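You operate a simulated robot arm through the tools that you are given. There is no shell and no other tool.

You run a simulated robot arm. Do the job below in one go: nothing can be reset, and whatever is moved stays where it is left.

JOB
The tall and the folding case are too shrill: quiet each and switch it off.
Fine: each peak knob low, and the folding case's loop off, before that case's switch goes off.

Only the result counts: the job must be done as asked and must still hold three seconds after the hand-in. Knocking over, shifting, dropping, spilling or breaking anything else fails it.

ROBOT AND FRAMES
A 7-joint arm with a two-finger parallel gripper, fixed in place. Base frame: the origin is on the floor under the middle of its stand, x ahead of it, y to its left, z up; the work surface is at about z = 740. Lengths are in mm, angles in rad, forces in N, time in s.
It reaches about 1479 mm from its shoulder. Its first joint turns from -2.897 to 2.897 rad. Payload 4.4 kg.
The TCP is the grasp point between the finger pads, 23 mm short of the fingertips. In the tool frame z runs along the fingers and y along their closing line. The gripper opens to 94 mm. The fingers are 38 mm wide and 10 mm thick; the gripper's body (54 by 96 mm) begins 39 mm behind the TCP.
Orientation is told as [roll, pitch, yaw] about the base's x, y, z axes, in that order, counted from this pose: with the fingers straight down and closing along the base's y, the tool's x points along the base's -x, its y along +y and its z along -z.

CONTROLS
- The arm moves only by the tool move_arm. Its argument "moves" is a list of rows, each a list of 3 entries, a list of its own where there are three numbers: the shift along the tool's x, y, z in mm, then the turn, a rotation vector about the tool's x, y, z in rad, then the gripper command, from -1 (shut) to 1 (fully open), values between in proportion. In form: [[[dx, dy, dz], [rx, ry, rz], gripper], ...]. A call has 1 to 20 rows; each row shifts and turns the commanded pose from where the row before left it, along the tool's axes as they then stand. A row lasts 0.2 s, in which the tool goes at most 50 mm and 0.15 rad; a call with a longer step from one row to the next is refused whole, and so is a gripper value outside its range. A pose out of reach is approached as far as the arm can. The call stops where the force on the tool passes 90 N (or 10 N more than at its start, if that is more) or the arm is blocked; 0.2 s more then pass. The fingers move at their own pace (about 72 mm/s each) and stop on an object; they squeeze with about 25 N. The grip force told is the motor's: it shows also when the fingers shut on nothing. Time passes only in rows, and 0.2 s behind the last, so rows that do not move let the fingers close. The reply holds the time, the measured pose of the TCP, the force on the tool along the base axes, the opening and the grip force, in the units named above and with some noise, with the torque about the TCP (base axes, N m) and any sound that the robot's microphone picked up, and new pictures: "views" is both (left out), scene, wrist or none.
- Cameras (640 x 400 px; columns grow to the right, rows downward): "scene" is fixed at [50.6, 650.6, 1754.9]; the picture's right is [-0.25, -0.97, 0.00], its down [-0.36, 0.09, -0.93] and it looks along [0.90, -0.23, -0.37] (base axes); focal length 214 px, centre (320, 200). "wrist" rides on the gripper at [86, 16, -74] in the tool frame; the picture's right is [-0.18, 0.98, 0.00], its down [-0.58, -0.11, -0.81] and it looks along [-0.79, -0.15, 0.59] (tool axes); focal length 243 px, centre (320, 200). There is no depth. A picture from a camera that has moved, and an enlarged one, comes with that camera's place and axes in the base frame and with its lens.
- inspect(camera, box): a new picture of the part [left, top, right, bottom] of that camera's present view, enlarged. The clock stands still meanwhile.
- sign_off(): hands the job in; it is judged then, once.

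Nothing tells you positions but the pictures and the camera data. Unless the task says otherwise, let go and move clear before handing in.

The tools are called after "Emit:" by a JSON object that holds its "op" and its "data". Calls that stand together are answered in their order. move_arm: Moves the arm, as the interface text tells. Its arguments: {"type":"object","properties":{"moves":{"type":"array"},"views":{"type":"string","enum":["both","scene","wrist","none"]}},"required":["moves"]} The other tools are called the same way: inspect (camera, box) takes an enlarged picture of a part of a camera's view; sign_off () hands the job in.

At the start:

```text
time_s: 0.0
tcp_pos: [437.1, 481.7, 1477.9]
orientation: [0.0, 0.001, 0.0]
wrist_force: [-0.1, 0.5, -0.1]
ft_torque: [0.0, 0.02, 0.01]
gripper_width: 94.0
finger_force: 0.0
```

scene: 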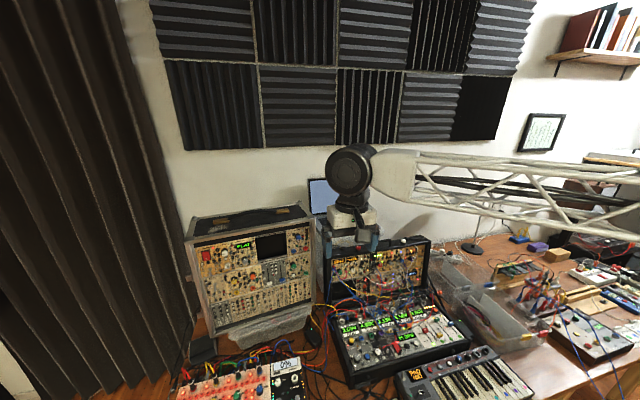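
wrist: 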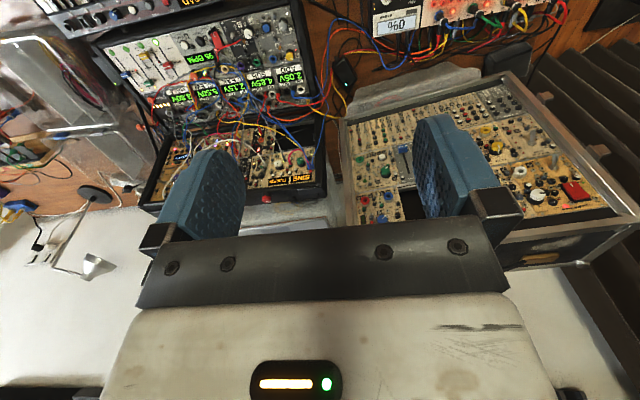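

I see a tall case at the left (upright modular synth), a folding case in the middle (two panels with displays), a red synth at the front and a keyboard. I'll enlarge the views to find the knobs, switches and loop control first.

Emit:
{"op": "inspect", "data": {"camera": "scene", "box": [180, 200, 320, 350]}}

Emit:
{"op": "inspect", "data": {"camera": "scene", "box": [310, 220, 480, 390]}}

Emit:
{"op": "inspect", "data": {"camera": "wrist", "box": [90, 0, 340, 210]}}

Emit:
{"op": "inspect", "data": {"camera": "wrist", "box": [330, 60, 640, 270]}}

```text
2.67 times, centred on (250, 275) of scene
camera zoom: at [50.6, 650.6, 1754.9], right [-0.25, -0.97, 0.0], down [-0.36, 0.09, -0.93], along [0.9, -0.23, -0.37], focal length 572 px, centre (507, 0)
```

zoom: 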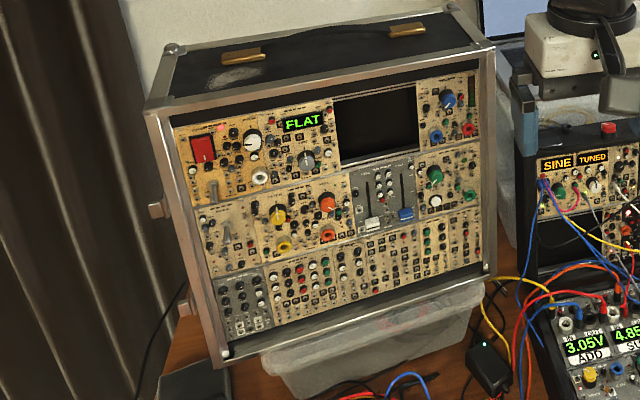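

```text
2.35 times, centred on (395, 305) of scene
camera zoom: at [50.6, 650.6, 1754.9], right [-0.25, -0.97, 0.0], down [-0.36, 0.09, -0.93], along [0.9, -0.23, -0.37], focal length 505 px, centre (144, -47)
```

zoom: 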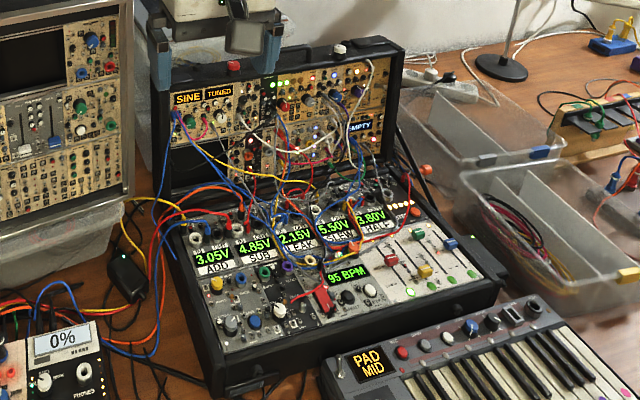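

```text
1.90 times, centred on (215, 105) of wrist
camera zoom: at [350.7, 497.4, 1553.1], right [0.18, 0.98, 0.0], down [0.58, -0.11, 0.81], along [0.79, -0.15, -0.59], focal length 462 px, centre (520, 381)
```

zoom: 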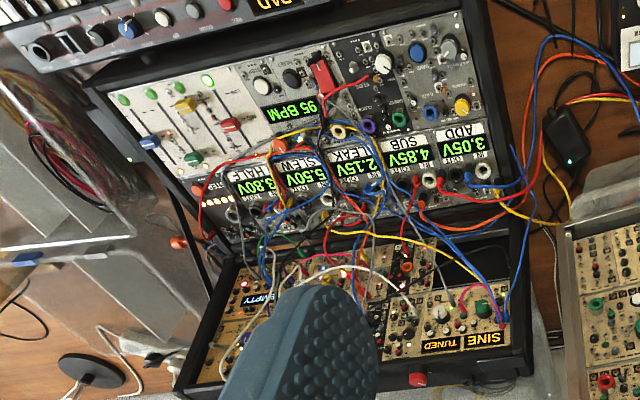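

```text
1.90 times, centred on (485, 165) of wrist
camera zoom: at [350.7, 497.4, 1553.1], right [0.18, 0.98, 0.0], down [0.58, -0.11, 0.81], along [0.79, -0.15, -0.59], focal length 462 px, centre (6, 267)
```

zoom: 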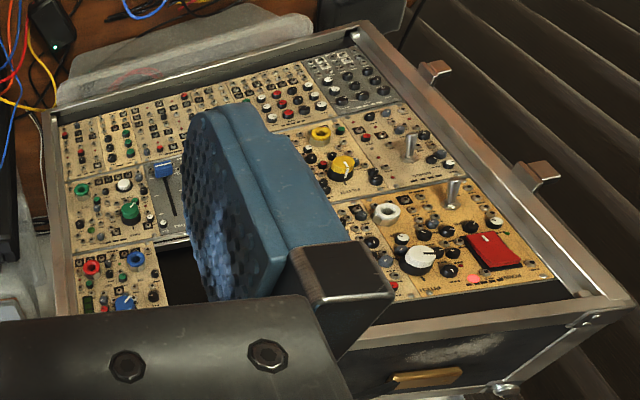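

The tall case shows a red rocker with a lamp, a white knob and a "FLAT" display; the folding case has a red lever and many knobs. I need the labels, so I'll zoom in tighter.

Emit:
{"op": "inspect", "data": {"camera": "scene", "box": [195, 235, 265, 285]}}

Emit:
{"op": "inspect", "data": {"camera": "scene", "box": [250, 225, 320, 275]}}

Emit:
{"op": "inspect", "data": {"camera": "scene", "box": [325, 235, 415, 295]}}

Emit:
{"op": "inspect", "data": {"camera": "scene", "box": [330, 290, 400, 360]}}

Emit:
{"op": "inspect", "data": {"camera": "scene", "box": [385, 290, 475, 360]}}

Emit:
{"op": "inspect", "data": {"camera": "wrist", "box": [480, 120, 640, 240]}}

Emit:
{"op": "inspect", "data": {"camera": "wrist", "box": [130, 10, 250, 110]}}

Emit:
{"op": "inspect", "data": {"camera": "wrist", "box": [220, 0, 340, 100]}}

Emit:
{"op": "inspect", "data": {"camera": "wrist", "box": [180, 110, 340, 210]}}

```text
8.00 times, centred on (230, 260) of scene
camera zoom: at [50.6, 650.6, 1754.9], right [-0.25, -0.97, 0.0], down [-0.36, 0.09, -0.93], along [0.9, -0.23, -0.37], focal length 1716 px, centre (1040, -280)
```

zoom: 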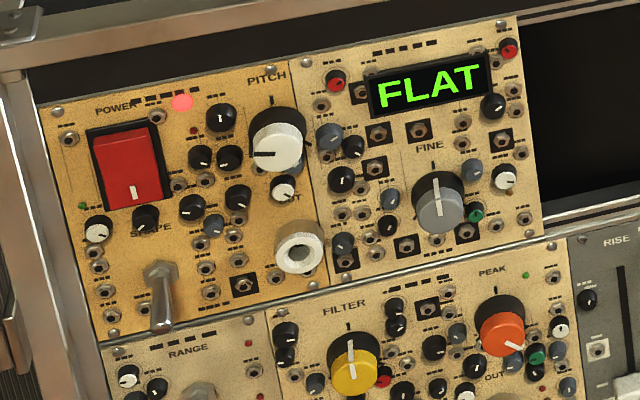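

```text
8.00 times, centred on (285, 250) of scene
camera zoom: at [50.6, 650.6, 1754.9], right [-0.25, -0.97, 0.0], down [-0.36, 0.09, -0.93], along [0.9, -0.23, -0.37], focal length 1716 px, centre (600, -200)
```

zoom: 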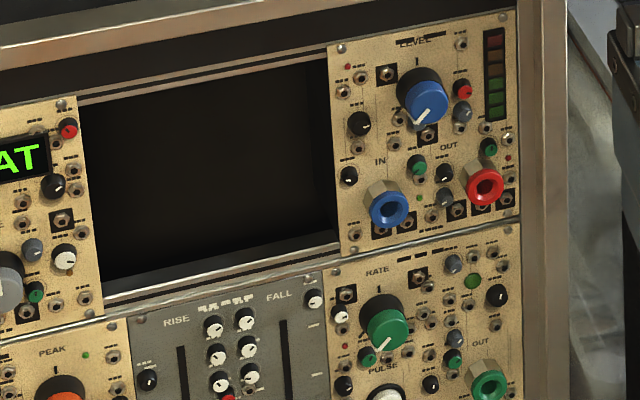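

```text
6.67 times, centred on (370, 265) of scene
camera zoom: at [50.6, 650.6, 1754.9], right [-0.25, -0.97, 0.0], down [-0.36, 0.09, -0.93], along [0.9, -0.23, -0.37], focal length 1430 px, centre (-13, -233)
```

zoom: 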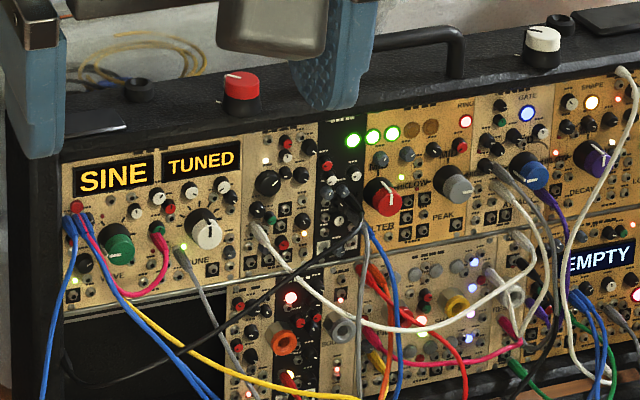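

```text
5.71 times, centred on (365, 325) of scene
camera zoom: at [50.6, 650.6, 1754.9], right [-0.25, -0.97, 0.0], down [-0.36, 0.09, -0.93], along [0.9, -0.23, -0.37], focal length 1226 px, centre (63, -514)
```

zoom: 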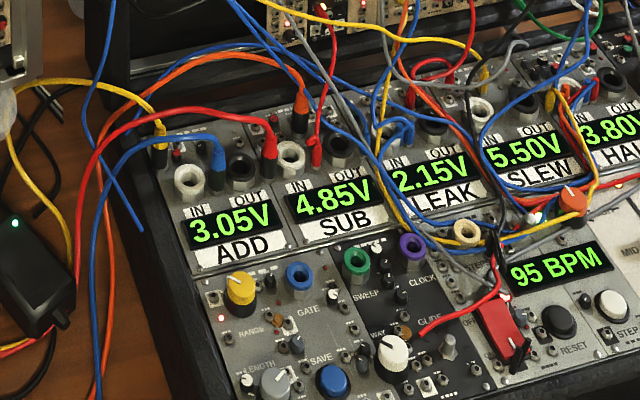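

```text
5.71 times, centred on (430, 325) of scene
camera zoom: at [50.6, 650.6, 1754.9], right [-0.25, -0.97, 0.0], down [-0.36, 0.09, -0.93], along [0.9, -0.23, -0.37], focal length 1226 px, centre (-309, -514)
```

zoom: 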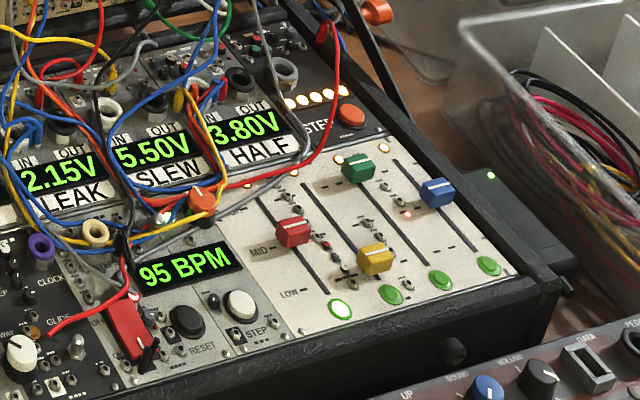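

```text
3.33 times, centred on (560, 180) of wrist
camera zoom: at [350.7, 497.4, 1553.1], right [0.18, 0.98, 0.0], down [0.58, -0.11, 0.81], along [0.79, -0.15, -0.59], focal length 809 px, centre (-480, 267)
```

zoom: 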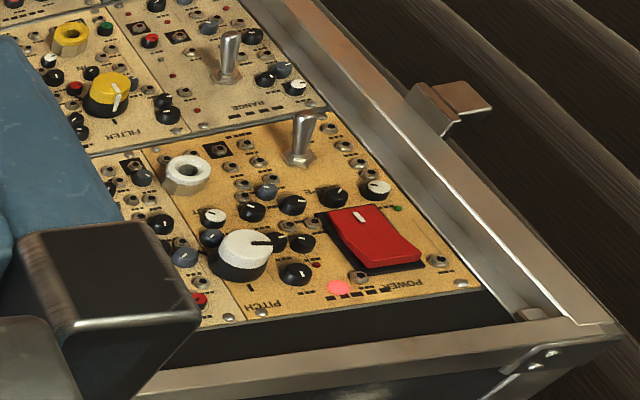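

```text
4.00 times, centred on (190, 60) of wrist
camera zoom: at [350.7, 497.4, 1553.1], right [0.18, 0.98, 0.0], down [0.58, -0.11, 0.81], along [0.79, -0.15, -0.59], focal length 970 px, centre (840, 760)
```

zoom: 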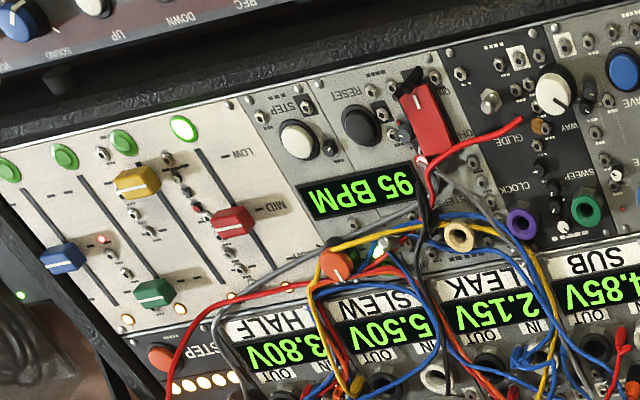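

```text
4.00 times, centred on (280, 50) of wrist
camera zoom: at [350.7, 497.4, 1553.1], right [0.18, 0.98, 0.0], down [0.58, -0.11, 0.81], along [0.79, -0.15, -0.59], focal length 970 px, centre (480, 800)
```

zoom: 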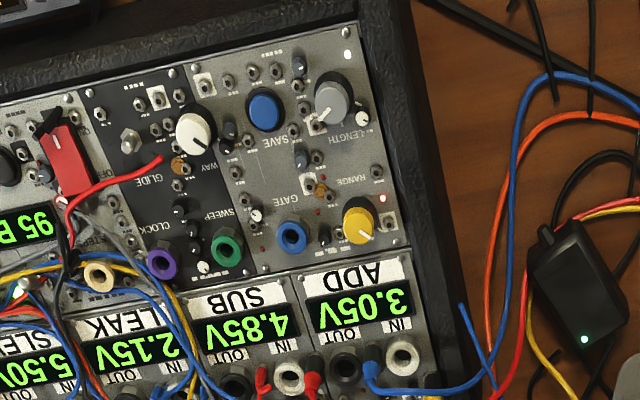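

```text
4.00 times, centred on (260, 160) of wrist
camera zoom: at [350.7, 497.4, 1553.1], right [0.18, 0.98, 0.0], down [0.58, -0.11, 0.81], along [0.79, -0.15, -0.59], focal length 970 px, centre (560, 360)
```

zoom: 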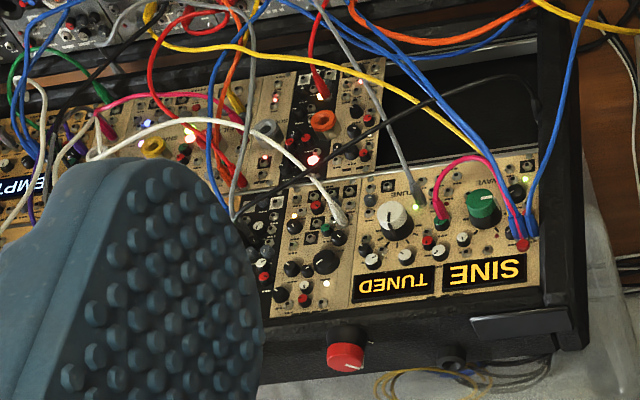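

I've found the tall case's POWER rocker and its orange PEAK knob, and the folding case's grey PEAK knob next to a red FILTER knob. I still need the folding case's power switch and its loop control, so I'll look at its right side.

Emit:
{"op": "inspect", "data": {"camera": "scene", "box": [390, 225, 450, 265]}}

Emit:
{"op": "inspect", "data": {"camera": "scene", "box": [390, 255, 450, 300]}}

Emit:
{"op": "inspect", "data": {"camera": "scene", "box": [370, 240, 410, 270]}}

Emit:
{"op": "inspect", "data": {"camera": "scene", "box": [395, 320, 430, 360]}}

Emit:
{"op": "inspect", "data": {"camera": "scene", "box": [180, 340, 310, 400]}}

Emit:
{"op": "inspect", "data": {"camera": "scene", "box": [225, 265, 325, 335]}}

Emit:
{"op": "inspect", "data": {"camera": "scene", "box": [200, 270, 270, 340]}}

Emit:
{"op": "inspect", "data": {"camera": "scene", "box": [395, 335, 535, 400]}}

```text
10.00 times, centred on (420, 245) of scene
camera zoom: at [50.6, 650.6, 1754.9], right [-0.25, -0.97, 0.0], down [-0.36, 0.09, -0.93], along [0.9, -0.23, -0.37], focal length 2145 px, centre (-680, -250)
```

zoom: 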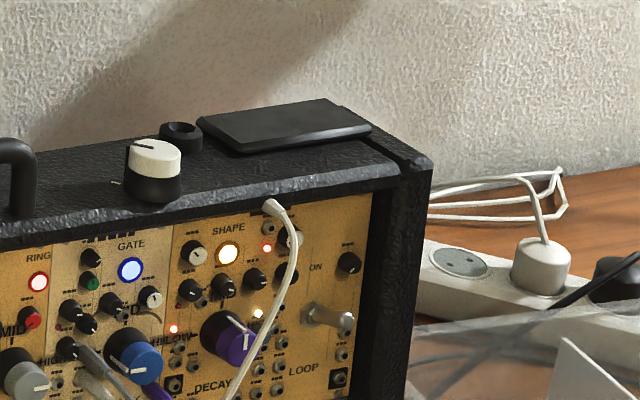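

```text
8.89 times, centred on (420, 278) of scene
camera zoom: at [50.6, 650.6, 1754.9], right [-0.25, -0.97, 0.0], down [-0.36, 0.09, -0.93], along [0.9, -0.23, -0.37], focal length 1906 px, centre (-569, -489)
```

zoom: 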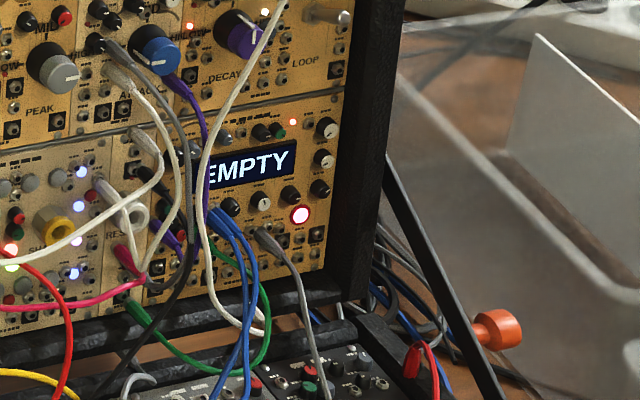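

```text
13.33 times, centred on (390, 255) of scene
camera zoom: at [50.6, 650.6, 1754.9], right [-0.25, -0.97, 0.0], down [-0.36, 0.09, -0.93], along [0.9, -0.23, -0.37], focal length 2860 px, centre (-613, -533)
```

zoom: 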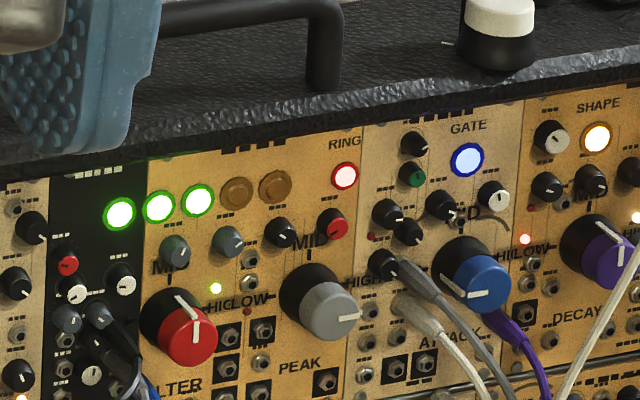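

```text
10.00 times, centred on (412, 340) of scene
camera zoom: at [50.6, 650.6, 1754.9], right [-0.25, -0.97, 0.0], down [-0.36, 0.09, -0.93], along [0.9, -0.23, -0.37], focal length 2145 px, centre (-605, -1200)
```

zoom: 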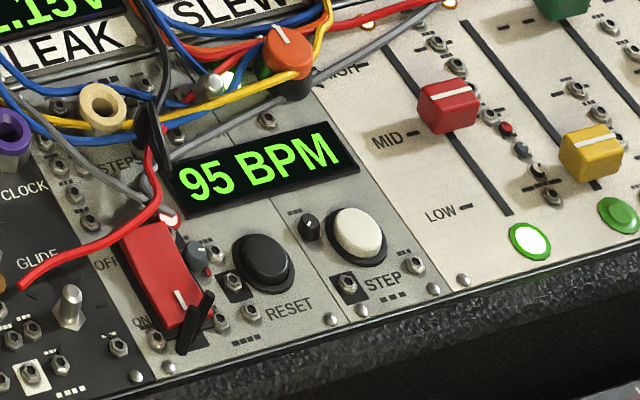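

```text
4.92 times, centred on (245, 370) of scene
camera zoom: at [50.6, 650.6, 1754.9], right [-0.25, -0.97, 0.0], down [-0.36, 0.09, -0.93], along [0.9, -0.23, -0.37], focal length 1056 px, centre (689, -637)
```

zoom: 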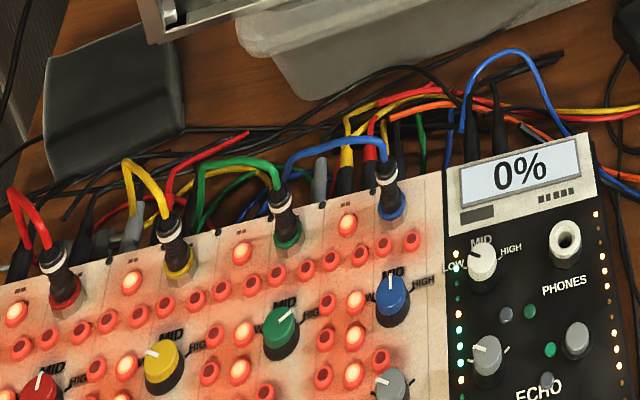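

```text
5.71 times, centred on (275, 300) of scene
camera zoom: at [50.6, 650.6, 1754.9], right [-0.25, -0.97, 0.0], down [-0.36, 0.09, -0.93], along [0.9, -0.23, -0.37], focal length 1226 px, centre (577, -371)
```

zoom: 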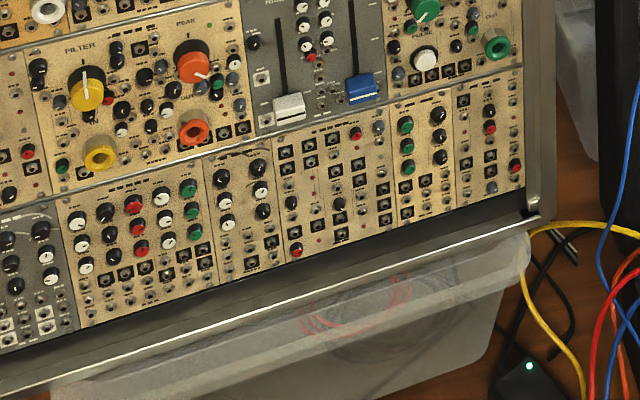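

```text
5.71 times, centred on (235, 305) of scene
camera zoom: at [50.6, 650.6, 1754.9], right [-0.25, -0.97, 0.0], down [-0.36, 0.09, -0.93], along [0.9, -0.23, -0.37], focal length 1226 px, centre (806, -400)
```

zoom: 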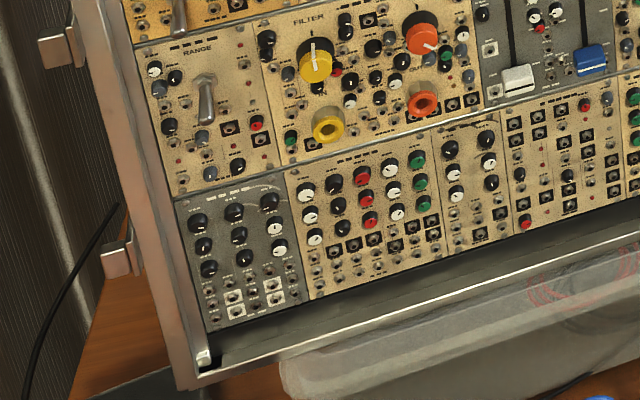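

```text
4.57 times, centred on (465, 368) of scene
camera zoom: at [50.6, 650.6, 1754.9], right [-0.25, -0.97, 0.0], down [-0.36, 0.09, -0.93], along [0.9, -0.23, -0.37], focal length 980 px, centre (-343, -566)
```

zoom: 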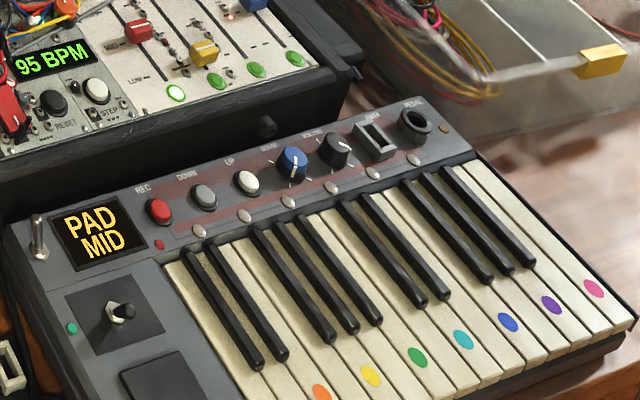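

The tall case's panel stands about vertical near x ≈ 790, with POWER around (768, 885, 1285) and PEAK around (794, 745, 1142). The folding case's LOOP toggle is at the upper right of its upright panel, and its OFF/ON rocker is on the lower panel near (573, 170, 810). First I'll tilt the hand forward in free space to get closer views.

Emit:
{"op": "move_arm", "data": {"moves": [[[0, 0, 0], [0, -0.15, 0], -1], [[0, 0, 0], [0, -0.15, 0], -1], [[0, 0, 0], [0, -0.15, 0], -1], [[0, 0, 0], [0, -0.15, 0], -1], [[0, 0, 0], [0, -0.15, 0], -1], [[0, 0, 0], [0, -0.15, 0], -1], [[0, 0, 0], [0, -0.15, 0], -1], [[0, 0, 0], [0, -0.15, 0], -1], [[0, 0, 0], [0, -0.15, 0], -1], [[0, 0, 0], [0, -0.15, 0], -1], [[0, 0, 0], [0, -0.07, 0], -1]], "views": "both"}}

```text
time_s: 2.4
tcp_pos: [436.9, 481.4, 1477.5]
orientation: [2.216, -1.569, -2.214]
wrist_force: [-0.3, -0.6, -0.7]
ft_torque: [-0.01, -0.01, 0.0]
gripper_width: 0.0
finger_force: 25.2
camera wrist: at [362.5, 497.2, 1392.2], right [0.0, 0.98, 0.19], down [-0.81, -0.11, 0.58], along [0.59, -0.15, 0.79], focal length 243 px, centre (320, 200)
```

scene: 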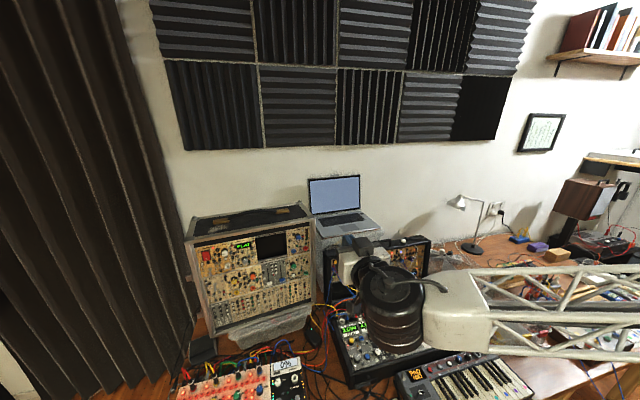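
wrist: 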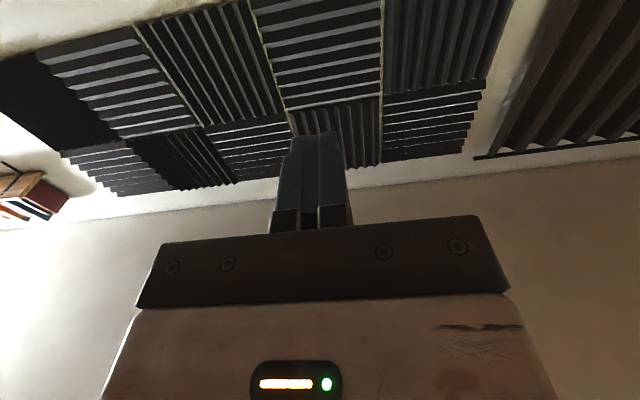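

The hand now points forward with the camera below it. I'll roll it half a turn about its own axis so the camera sits on top, which also leaves room for turning the knobs counter-clockwise.

Emit:
{"op": "move_arm", "data": {"moves": [[[0, 0, 0], [0, 0, 0.15], -1], [[0, 0, 0], [0, 0, 0.15], -1], [[0, 0, 0], [0, 0, 0.15], -1], [[0, 0, 0], [0, 0, 0.15], -1], [[0, 0, 0], [0, 0, 0.15], -1], [[0, 0, 0], [0, 0, 0.15], -1], [[0, 0, 0], [0, 0, 0.15], -1], [[0, 0, 0], [0, 0, 0.15], -1], [[0, 0, 0], [0, 0, 0.15], -1], [[0, 0, 0], [0, 0, 0.15], -1], [[0, 0, 0], [0, 0, 0.15], -1], [[0, 0, 0], [0, 0, 0.15], -1], [[0, 0, 0], [0, 0, 0.15], -1], [[0, 0, 0], [0, 0, 0.15], -1], [[0, 0, 0], [0, 0, 0.15], -1], [[0, 0, 0], [0, 0, 0.15], -1], [[0, 0, 0], [0, 0, 0.15], -1], [[0, 0, 0], [0, 0, 0.15], -1], [[0, 0, 0], [0, 0, 0.15], -1], [[0, 0, 0], [0, 0, 0.1416], -1]], "views": "both"}}

```text
time_s: 6.6
tcp_pos: [510.1, 411.4, 1733.3]
orientation: [1.392, 0.702, -1.629]
wrist_force: [0.6, 0.3, -0.6]
ft_torque: [0.02, -0.03, -0.03]
gripper_width: 0.0
finger_force: 25.2
out of reach, approached as far as the arm can: row 11, 12, 13, 14, 15, 16, 17, 18, 19, 20
camera wrist: at [442.2, 463.1, 1812.5], right [0.13, -0.77, 0.62], down [-0.84, -0.42, -0.35], along [0.53, -0.47, -0.7], focal length 243 px, centre (320, 200)
```

scene: 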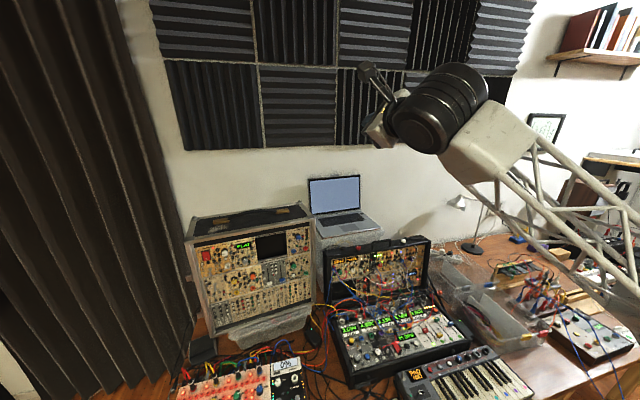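
wrist: 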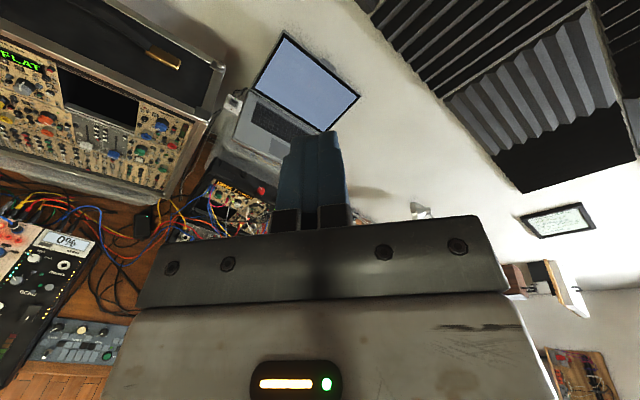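

The roll ran into a joint limit after about 1.5 rad, so I'll go the other way round. First I'll check how the commanded pose stands now with one tiny move.

Emit:
{"op": "move_arm", "data": {"moves": [[[0, 0, 0], [0, 0, -0.05], -1]], "views": "none"}}

```text
time_s: 7.0
tcp_pos: [509.2, 412.3, 1733.8]
orientation: [1.401, 0.652, -1.617]
wrist_force: [-0.5, 0.1, 0.3]
ft_torque: [0.0, -0.03, -0.04]
gripper_width: 0.0
finger_force: 25.2
```

The commanded pose restarts from the measured one each call, so nothing is lost. I'll roll back the other way and then check where the hand is.

Emit:
{"op": "move_arm", "data": {"moves": [[[0, 0, 0], [0, 0, -0.15], -1], [[0, 0, 0], [0, 0, -0.15], -1], [[0, 0, 0], [0, 0, -0.15], -1], [[0, 0, 0], [0, 0, -0.15], -1], [[0, 0, 0], [0, 0, -0.15], -1], [[0, 0, 0], [0, 0, -0.15], -1], [[0, 0, 0], [0, 0, -0.15], -1], [[0, 0, 0], [0, 0, -0.15], -1], [[0, 0, 0], [0, 0, -0.15], -1], [[0, 0, 0], [0, 0, -0.15], -1], [[0, 0, 0], [0, 0, -0.15], -1], [[0, 0, 0], [0, 0, -0.15], -1], [[0, 0, 0], [0, 0, -0.15], -1], [[0, 0, 0], [0, 0, -0.15], -1], [[0, 0, 0], [0, 0, -0.15], -1], [[0, 0, 0], [0, 0, -0.15], -1], [[0, 0, 0], [0, 0, -0.15], -1], [[0, 0, 0], [0, 0, -0.15], -1], [[0, 0, 0], [0, 0, -0.15], -1], [[0, 0, 0], [0, 0, -0.15], -1]], "views": "none"}}

Emit:
{"op": "move_arm", "data": {"moves": [[[0, 0, 0], [0, 0, -0.15], -1], [[0, 0, 0], [0, 0, -0.15], -1], [[0, 0, 0], [0, 0, -0.15], -1], [[0, 0, 0], [0, 0, -0.15], -1], [[0, 0, 0], [0, 0, -0.15], -1], [[0, 0, 0], [0, 0, -0.15], -1], [[0, 0, 0], [0, 0, -0.15], -1], [[0, 0, 0], [0, 0, -0.15], -1], [[0, 0, 0], [0, 0, -0.15], -1], [[0, 0, 0], [0, 0, -0.15], -1], [[0, 0, 0], [0, 0, -0.15], -1], [[0, 0, 0], [0, 0, -0.15], -1], [[0, 0, 0], [0, 0, -0.15], -1], [[0, 0, 0], [0, 0, -0.15], -1], [[0, 0, 0], [0, 0, -0.15], -1]], "views": "both"}}

```text
time_s: 11.2
tcp_pos: [510.0, 412.2, 1733.1]
orientation: [-1.379, -0.791, 1.491]
wrist_force: [0.2, 1.2, 0.6]
ft_torque: [0.01, 0.0, 0.02]
gripper_width: 0.3
finger_force: 24.5
```

```text
time_s: 14.4
tcp_pos: [510.3, 411.6, 1734.5]
orientation: [-0.739, 1.388, 2.45]
wrist_force: [0.1, -0.3, 0.2]
ft_torque: [0.05, -0.02, -0.01]
gripper_width: 0.4
finger_force: 24.6
camera wrist: at [448.1, 381.2, 1828.8], right [0.01, -0.95, -0.3], down [-0.88, 0.13, -0.45], along [0.47, 0.27, -0.84], focal length 243 px, centre (320, 200)
```

scene: 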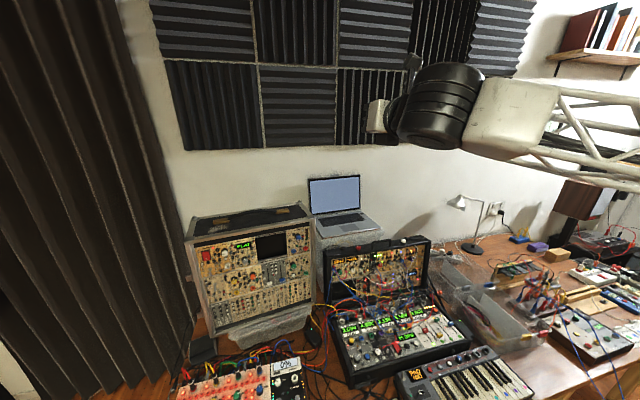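
wrist: 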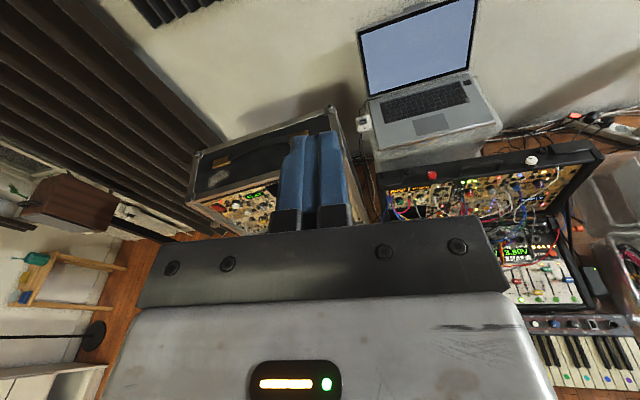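

The roll worked this way: the camera is now above the hand and the fingers point towards the cases. Next I'll straighten the hand to face the tall panel squarely and bring it in front of that case for a closer look.

Emit:
{"op": "move_arm", "data": {"moves": [[[0, 0, 0], [0.068, 0.0627, -0.0656], -1], [[0, 0, 0], [0.068, 0.0627, -0.0656], -1], [[-36.7, -28.5, 9.9], [0, 0, 0], -1], [[-36.7, -28.5, 9.9], [0, 0, 0], -1], [[-36.7, -28.5, 9.9], [0, 0, 0], -1], [[-36.7, -28.5, 9.9], [0, 0, 0], -1], [[-36.7, -28.5, 9.9], [0, 0, 0], -1], [[-36.7, -28.5, 9.9], [0, 0, 0], -1], [[-36.7, -28.5, 9.9], [0, 0, 0], -1], [[-36.7, -28.5, 9.9], [0, 0, 0], -1], [[-36.7, -28.5, 9.9], [0, 0, 0], -1], [[-36.7, -28.5, 9.9], [0, 0, 0], -1], [[-36.7, -28.5, 9.9], [0, 0, 0], -1]], "views": "both"}}

```text
time_s: 17.2
tcp_pos: [558.3, 736.9, 1334.3]
orientation: [-1.741, 1.565, 1.585]
wrist_force: [0.0, -0.5, 0.4]
ft_torque: [-0.02, 0.08, 0.06]
gripper_width: 0.0
finger_force: 25.1
camera wrist: at [488.0, 707.5, 1420.5], right [0.18, -0.97, -0.19], down [-0.81, -0.04, -0.58], along [0.55, 0.26, -0.79], focal length 243 px, centre (320, 200)
```

scene: 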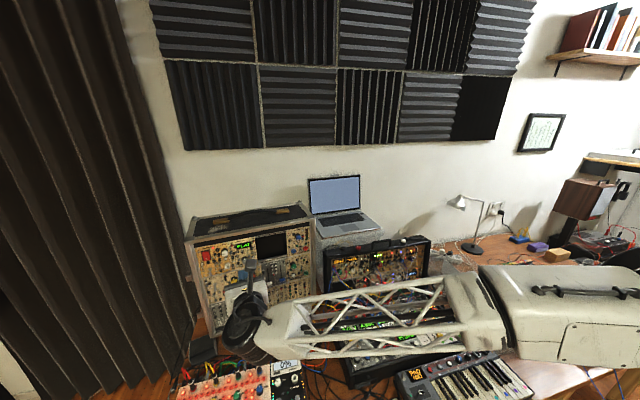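
wrist: 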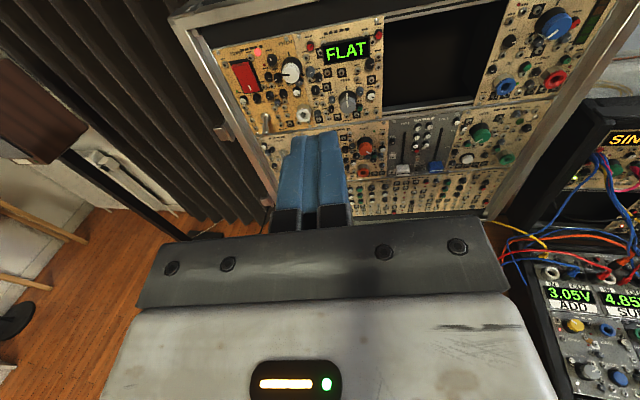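

Now I have a close view of the tall panel. I'll zoom on POWER and PEAK to fix their places and read their states.

Emit:
{"op": "inspect", "data": {"camera": "wrist", "box": [215, 30, 385, 140]}}

Emit:
{"op": "inspect", "data": {"camera": "wrist", "box": [340, 110, 420, 190]}}

Emit:
{"op": "inspect", "data": {"camera": "wrist", "box": [220, 40, 280, 110]}}

Emit:
{"op": "inspect", "data": {"camera": "scene", "box": [240, 265, 265, 285]}}

Emit:
{"op": "inspect", "data": {"camera": "scene", "box": [195, 240, 225, 265]}}

```text
3.64 times, centred on (300, 85) of wrist
camera zoom: at [488.0, 707.5, 1420.5], right [0.18, -0.97, -0.19], down [-0.81, -0.04, -0.58], along [0.55, 0.26, -0.79], focal length 882 px, centre (393, 618)
```

zoom: 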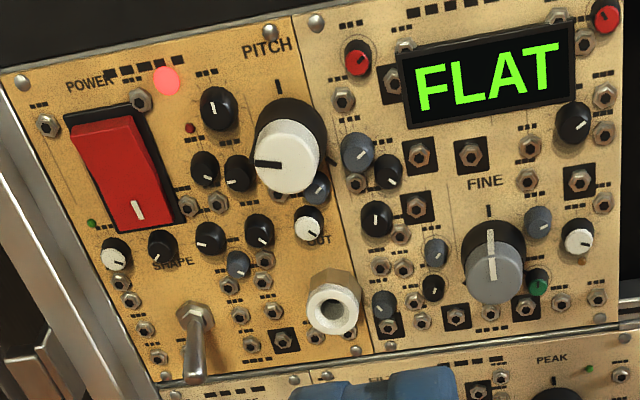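

```text
5.00 times, centred on (380, 150) of wrist
camera zoom: at [488.0, 707.5, 1420.5], right [0.18, -0.97, -0.19], down [-0.81, -0.04, -0.58], along [0.55, 0.26, -0.79], focal length 1213 px, centre (20, 450)
```

zoom: 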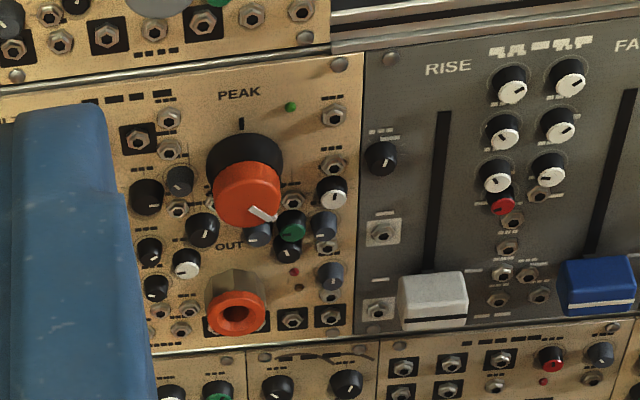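

```text
5.71 times, centred on (250, 75) of wrist
camera zoom: at [488.0, 707.5, 1420.5], right [0.18, -0.97, -0.19], down [-0.81, -0.04, -0.58], along [0.55, 0.26, -0.79], focal length 1386 px, centre (720, 914)
```

zoom: 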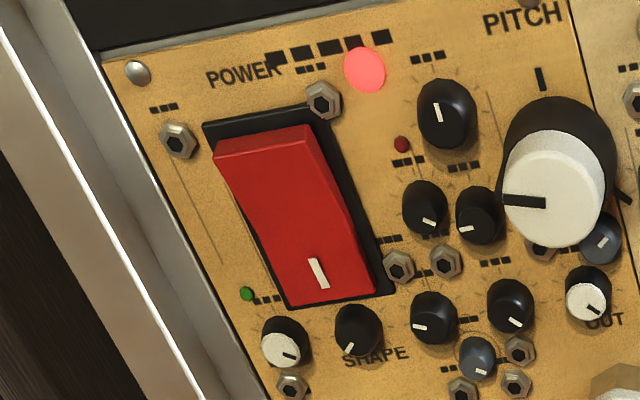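

```text
16.00 times, centred on (252, 275) of scene
camera zoom: at [50.6, 650.6, 1754.9], right [-0.25, -0.97, 0.0], down [-0.36, 0.09, -0.93], along [0.9, -0.23, -0.37], focal length 3432 px, centre (1400, -1000)
```

zoom: 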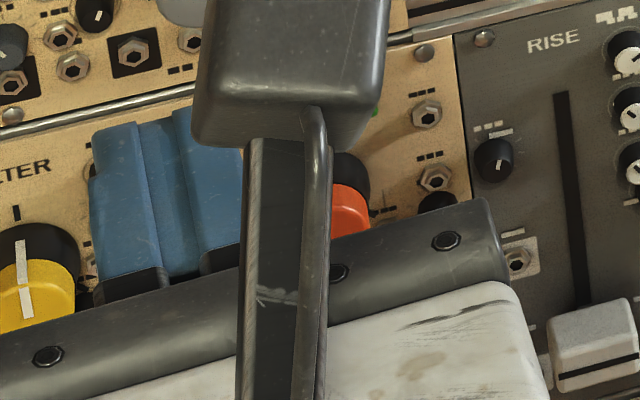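

```text
16.00 times, centred on (210, 252) of scene
camera zoom: at [50.6, 650.6, 1754.9], right [-0.25, -0.97, 0.0], down [-0.36, 0.09, -0.93], along [0.9, -0.23, -0.37], focal length 3432 px, centre (2080, -640)
```

zoom: 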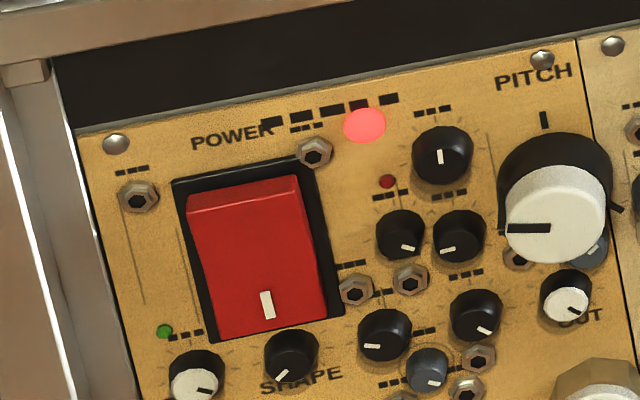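

POWER is at about (774, 888, 1281): its rocker is pressed at the bottom (marked end), so its top half gets pressed to turn it off. The PEAK knob's cap is at about (780, 742, 1149), turned far clockwise. I'll come down in front of PEAK with the fingers partly open for a closer look.

Emit:
{"op": "move_arm", "data": {"moves": [[[-37, 7, 15], [0, 0, 0], 0.1], [[-37, 7, 15], [0, 0, 0], 0.1], [[-37, 7, 15], [0, 0, 0], 0.1], [[-37, 7, 15], [0, 0, 0], 0.1], [[-37, 7, 15], [0, 0, 0], 0.1]], "views": "both"}}

```text
time_s: 18.4
tcp_pos: [639.1, 719.5, 1147.2]
orientation: [-1.769, 1.566, 1.555]
wrist_force: [-0.1, -0.2, -0.1]
ft_torque: [0.0, 0.0, 0.0]
gripper_width: 52.0
finger_force: 0.0
camera wrist: at [569.6, 689.9, 1234.5], right [0.18, -0.97, -0.19], down [-0.81, -0.04, -0.58], along [0.55, 0.26, -0.79], focal length 243 px, centre (320, 200)
```

scene: 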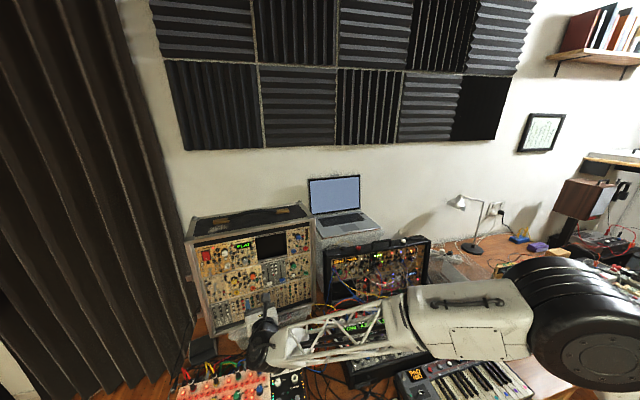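
wrist: 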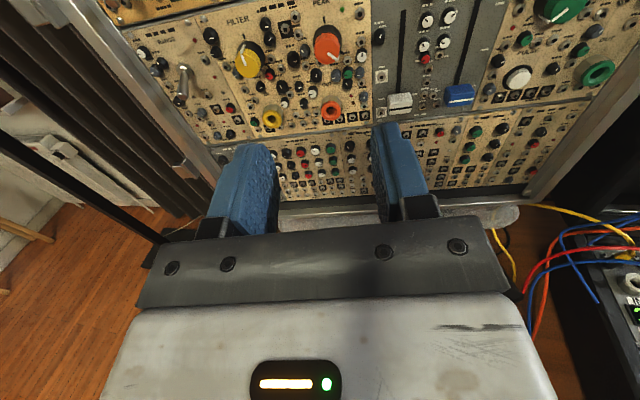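

The knob is in view between the fingers. I'll enlarge it to get its axis precisely.

Emit:
{"op": "inspect", "data": {"camera": "wrist", "box": [280, 0, 380, 120]}}

Emit:
{"op": "inspect", "data": {"camera": "scene", "box": [230, 250, 300, 360]}}

Emit:
{"op": "inspect", "data": {"camera": "scene", "box": [340, 240, 640, 400]}}

```text
3.33 times, centred on (330, 60) of wrist
camera zoom: at [569.6, 689.9, 1234.5], right [0.18, -0.97, -0.19], down [-0.81, -0.04, -0.58], along [0.55, 0.26, -0.79], focal length 809 px, centre (287, 667)
```

zoom: 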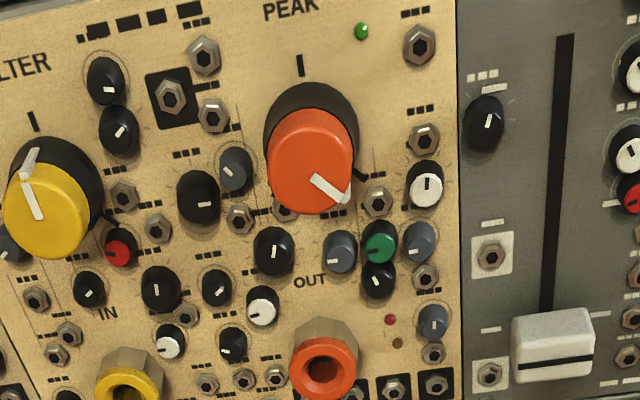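

```text
3.64 times, centred on (265, 305) of scene
camera zoom: at [50.6, 650.6, 1754.9], right [-0.25, -0.97, 0.0], down [-0.36, 0.09, -0.93], along [0.9, -0.23, -0.37], focal length 780 px, centre (520, -182)
```

zoom: 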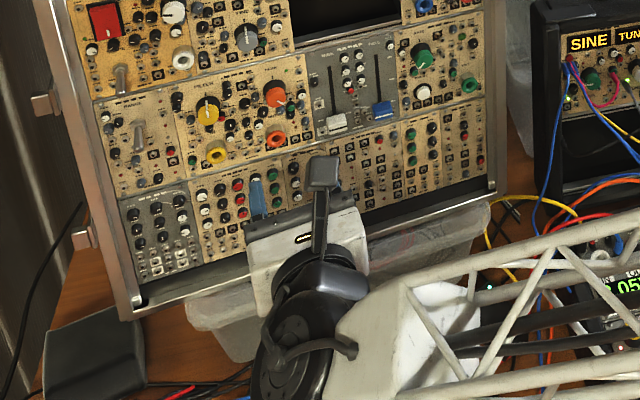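

```text
2.13 times, centred on (490, 320) of scene
camera zoom: at [50.6, 650.6, 1754.9], right [-0.25, -0.97, 0.0], down [-0.36, 0.09, -0.93], along [0.9, -0.23, -0.37], focal length 458 px, centre (-43, -56)
```

zoom: 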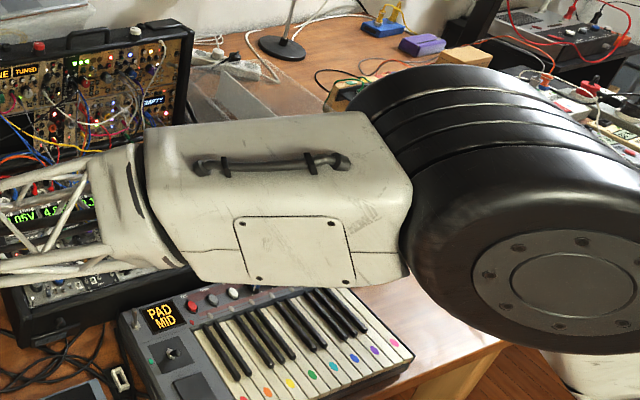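

The PEAK axis is at about y 740, z 1149 with the cap face at x ≈ 780 and the panel about 20 mm behind it. It points to its clockwise end, so it needs roughly 260° counter-clockwise. I'll wind the wrist back first, while still well clear of the panel.

Emit:
{"op": "move_arm", "data": {"moves": [[[0, 0, 0], [0, 0, 0.15], -0.1], [[0, 0, 0], [0, 0, 0.15], -0.1], [[0, 0, 0], [0, 0, 0.15], -0.1], [[0, 0, 0], [0, 0, 0.15], -0.1], [[0, 0, 0], [0, 0, 0.15], -0.1], [[0, 0, 0], [0, 0, 0.15], -0.1], [[0, 0, 0], [0, 0, 0.15], -0.1], [[0, 0, 0], [0, 0, 0.15], -0.1], [[0, 0, 0], [0, 0, 0.15], -0.1], [[0, 0, 0], [0, 0, 0.15], -0.1], [[0, 0, 0], [0, 0, 0.15], -0.1], [[0, 0, 0], [0, 0, 0.15], -0.1], [[0, 0, 0], [0, 0, 0.15], -0.1], [[0, 0, 0], [0, 0, 0.15], -0.1], [[0, 0, 0], [0, 0, 0.15], -0.1], [[0, 0, 0], [0, 0, 0.15], -0.1], [[0, 0, 0], [0, 0, 0.15], -0.1], [[0, 0, 0], [0, 0, 0.15], -0.1], [[0, 0, 0], [0, 0, 0.15], -0.1], [[0, 0, 0], [0, 0, 0.15], -0.1]], "views": "wrist"}}

```text
time_s: 22.6
tcp_pos: [639.1, 720.8, 1146.5]
orientation: [-1.566, -1.432, 1.75]
wrist_force: [-0.1, -0.4, 0.0]
ft_torque: [-0.02, 0.03, 0.01]
gripper_width: 42.6
finger_force: 0.1
camera wrist: at [563.9, 710.6, 1058.6], right [-0.18, 0.98, 0.05], down [-0.79, -0.17, 0.59], along [0.59, 0.07, 0.81], focal length 243 px, centre (320, 200)
```

wrist: 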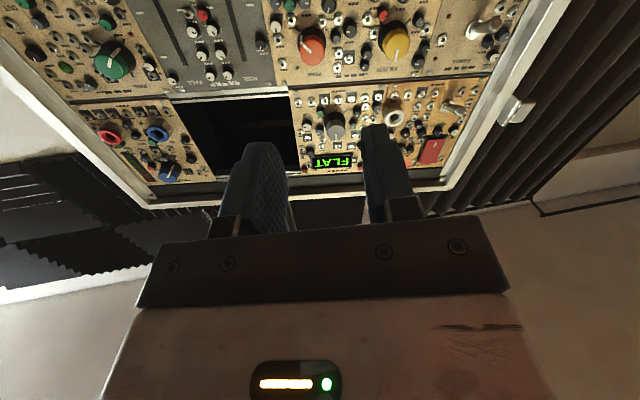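

Emit:
{"op": "inspect", "data": {"camera": "wrist", "box": [270, 0, 360, 80]}}

Emit:
{"op": "inspect", "data": {"camera": "wrist", "box": [380, 90, 470, 190]}}

```text
5.00 times, centred on (315, 40) of wrist
camera zoom: at [563.9, 710.6, 1058.6], right [-0.18, 0.98, 0.05], down [-0.79, -0.17, 0.59], along [0.59, 0.07, 0.81], focal length 1213 px, centre (345, 1000)
```

zoom: 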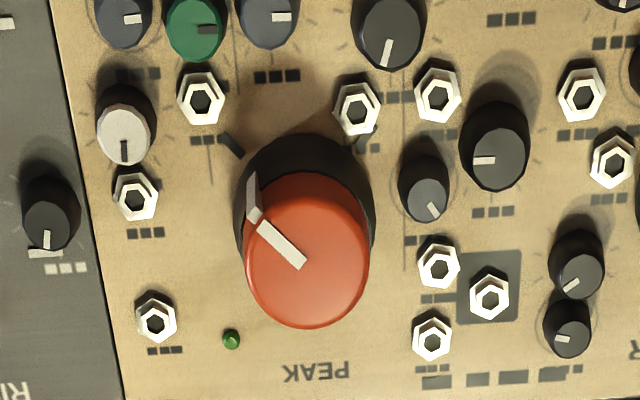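

```text
4.00 times, centred on (425, 140) of wrist
camera zoom: at [563.9, 710.6, 1058.6], right [-0.18, 0.98, 0.05], down [-0.79, -0.17, 0.59], along [0.59, 0.07, 0.81], focal length 970 px, centre (-100, 440)
```

zoom: 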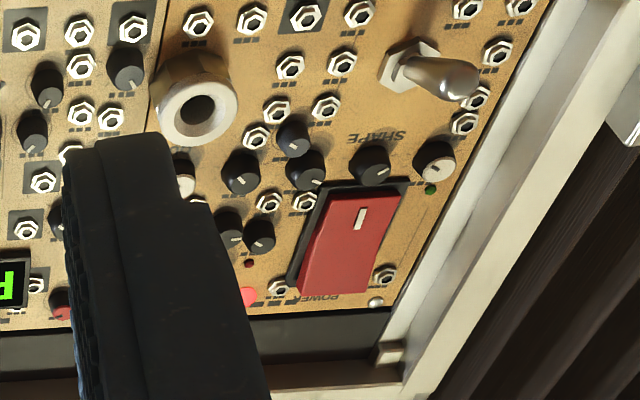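

From below I can also see the PEAK scale: ticks at upper centre, lower right (where it points now) and lower left (low). I'll wind a little further for turning range.

Emit:
{"op": "move_arm", "data": {"moves": [[[0, 0, 0], [0, 0, 0.15], -0.1], [[0, 0, 0], [0, 0, 0.15], -0.1], [[0, 0, 0], [0, 0, 0.15], -0.1], [[0, 0, 0], [0, 0, 0.15], -0.1], [[0, 0, 0], [0, 0, 0.15], -0.1]], "views": "none"}}

Emit:
{"op": "move_arm", "data": {"moves": [[[0, 0, 0], [0, 0, 0.12], -0.1], [[0, 0, 0], [0, 0, 0.12], -0.1], [[0, 0, 0], [0, 0, 0.12], -0.1]], "views": "wrist"}}

```text
time_s: 23.8
tcp_pos: [637.9, 720.9, 1145.4]
orientation: [1.571, -0.961, -1.386]
wrist_force: [0.0, 0.2, 0.2]
ft_torque: [0.0, -0.01, -0.01]
gripper_width: 42.6
finger_force: 0.1
```

```text
time_s: 24.6
tcp_pos: [638.7, 720.9, 1146.3]
orientation: [1.57, -0.601, -1.384]
wrist_force: [-0.4, 0.4, 0.2]
ft_torque: [0.01, 0.03, -0.03]
gripper_width: 42.6
finger_force: 0.1
camera wrist: at [549.7, 785.8, 1112.2], right [-0.07, 0.4, 0.92], down [-0.69, -0.68, 0.24], along [0.72, -0.62, 0.33], focal length 243 px, centre (320, 200)
```

wrist: 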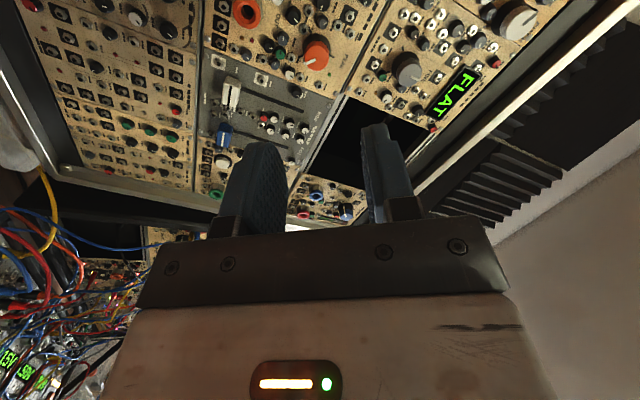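

The hand is wound to the start of its range with the tool axis square to the panel. Now I'll line up on the knob axis and move in most of the way.

Emit:
{"op": "move_arm", "data": {"moves": [[[-7.4, -2.2, 20], [0, 0, 0], -0.1], [[0, 0, 30], [0, 0, 0], -0.1], [[0, 0, 30], [0, 0, 0], -0.1], [[0, 0, 15], [0, 0, 0], -0.1]], "views": "both"}}

```text
time_s: 25.6
tcp_pos: [733.2, 731.0, 1148.4]
orientation: [1.573, -0.602, -1.386]
wrist_force: [1.2, -0.2, 0.5]
ft_torque: [0.02, -0.03, 0.01]
gripper_width: 42.4
finger_force: 0.0
camera wrist: at [645.3, 795.7, 1113.6], right [-0.07, 0.4, 0.91], down [-0.69, -0.68, 0.24], along [0.72, -0.62, 0.33], focal length 243 px, centre (320, 200)
```

scene: 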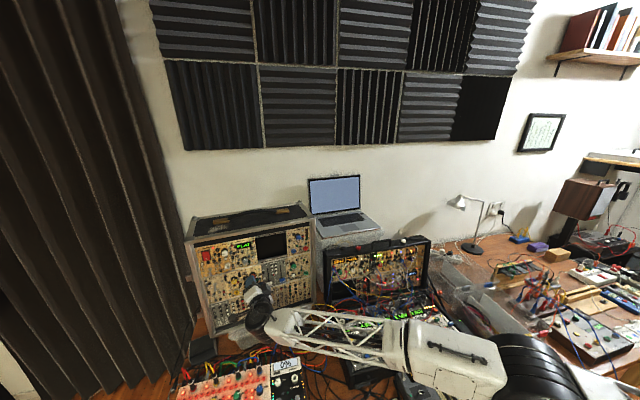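
wrist: 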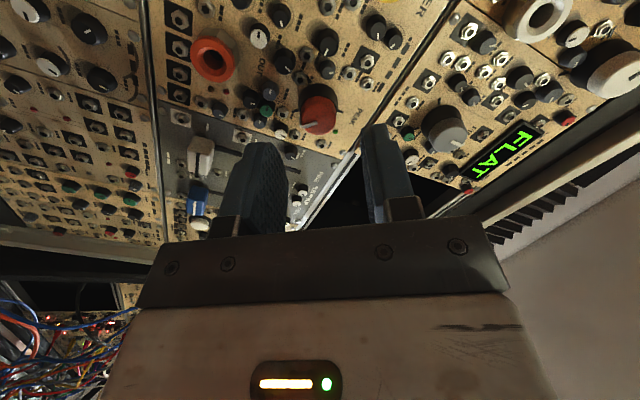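

The knob sits centred between the open fingers. I'll advance the last 33 mm slowly, then look before closing.

Emit:
{"op": "move_arm", "data": {"moves": [[[0, 0, 10], [0, 0, 0], -0.1], [[0, 0, 8], [0, 0, 0], -0.1], [[0, 0, 8], [0, 0, 0], -0.1], [[0, 0, 6], [0, 0, 0], -0.1]], "views": "both"}}

```text
time_s: 26.6
tcp_pos: [764.1, 736.3, 1149.3]
orientation: [1.571, -0.603, -1.386]
wrist_force: [0.6, 0.1, 1.0]
ft_torque: [-0.01, -0.01, 0.0]
gripper_width: 42.4
finger_force: 0.0
camera wrist: at [676.4, 802.0, 1114.7], right [-0.07, 0.4, 0.91], down [-0.69, -0.68, 0.24], along [0.72, -0.62, 0.33], focal length 243 px, centre (320, 200)
```

scene: 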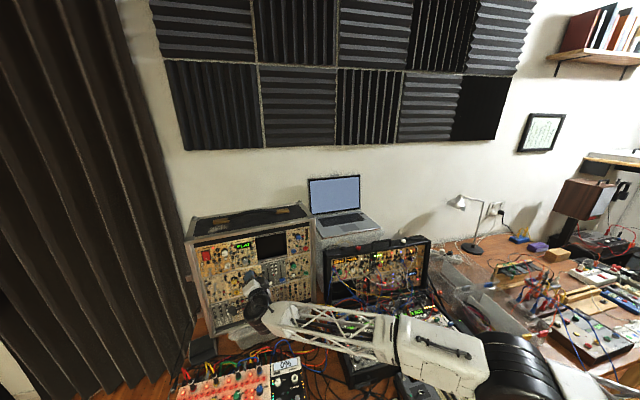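
wrist: 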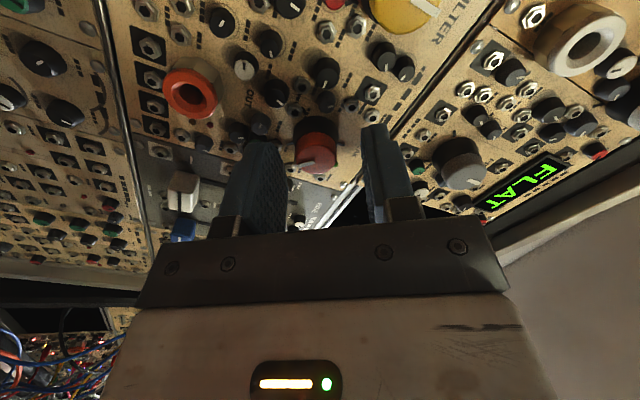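

Emit:
{"op": "inspect", "data": {"camera": "wrist", "box": [220, 90, 420, 230]}}

```text
2.86 times, centred on (320, 160) of wrist
camera zoom: at [676.4, 802.0, 1114.7], right [-0.07, 0.4, 0.91], down [-0.69, -0.68, 0.24], along [0.72, -0.62, 0.33], focal length 693 px, centre (320, 314)
```

zoom: 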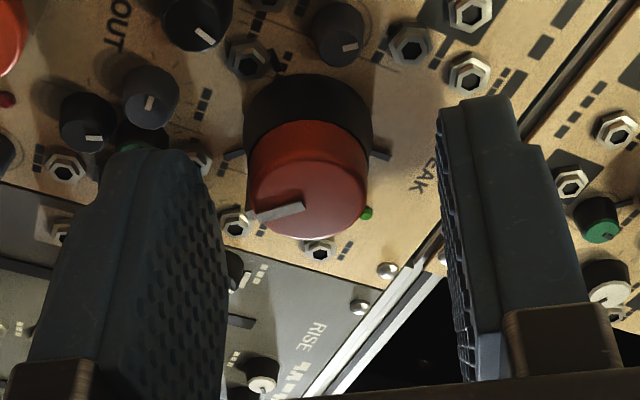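

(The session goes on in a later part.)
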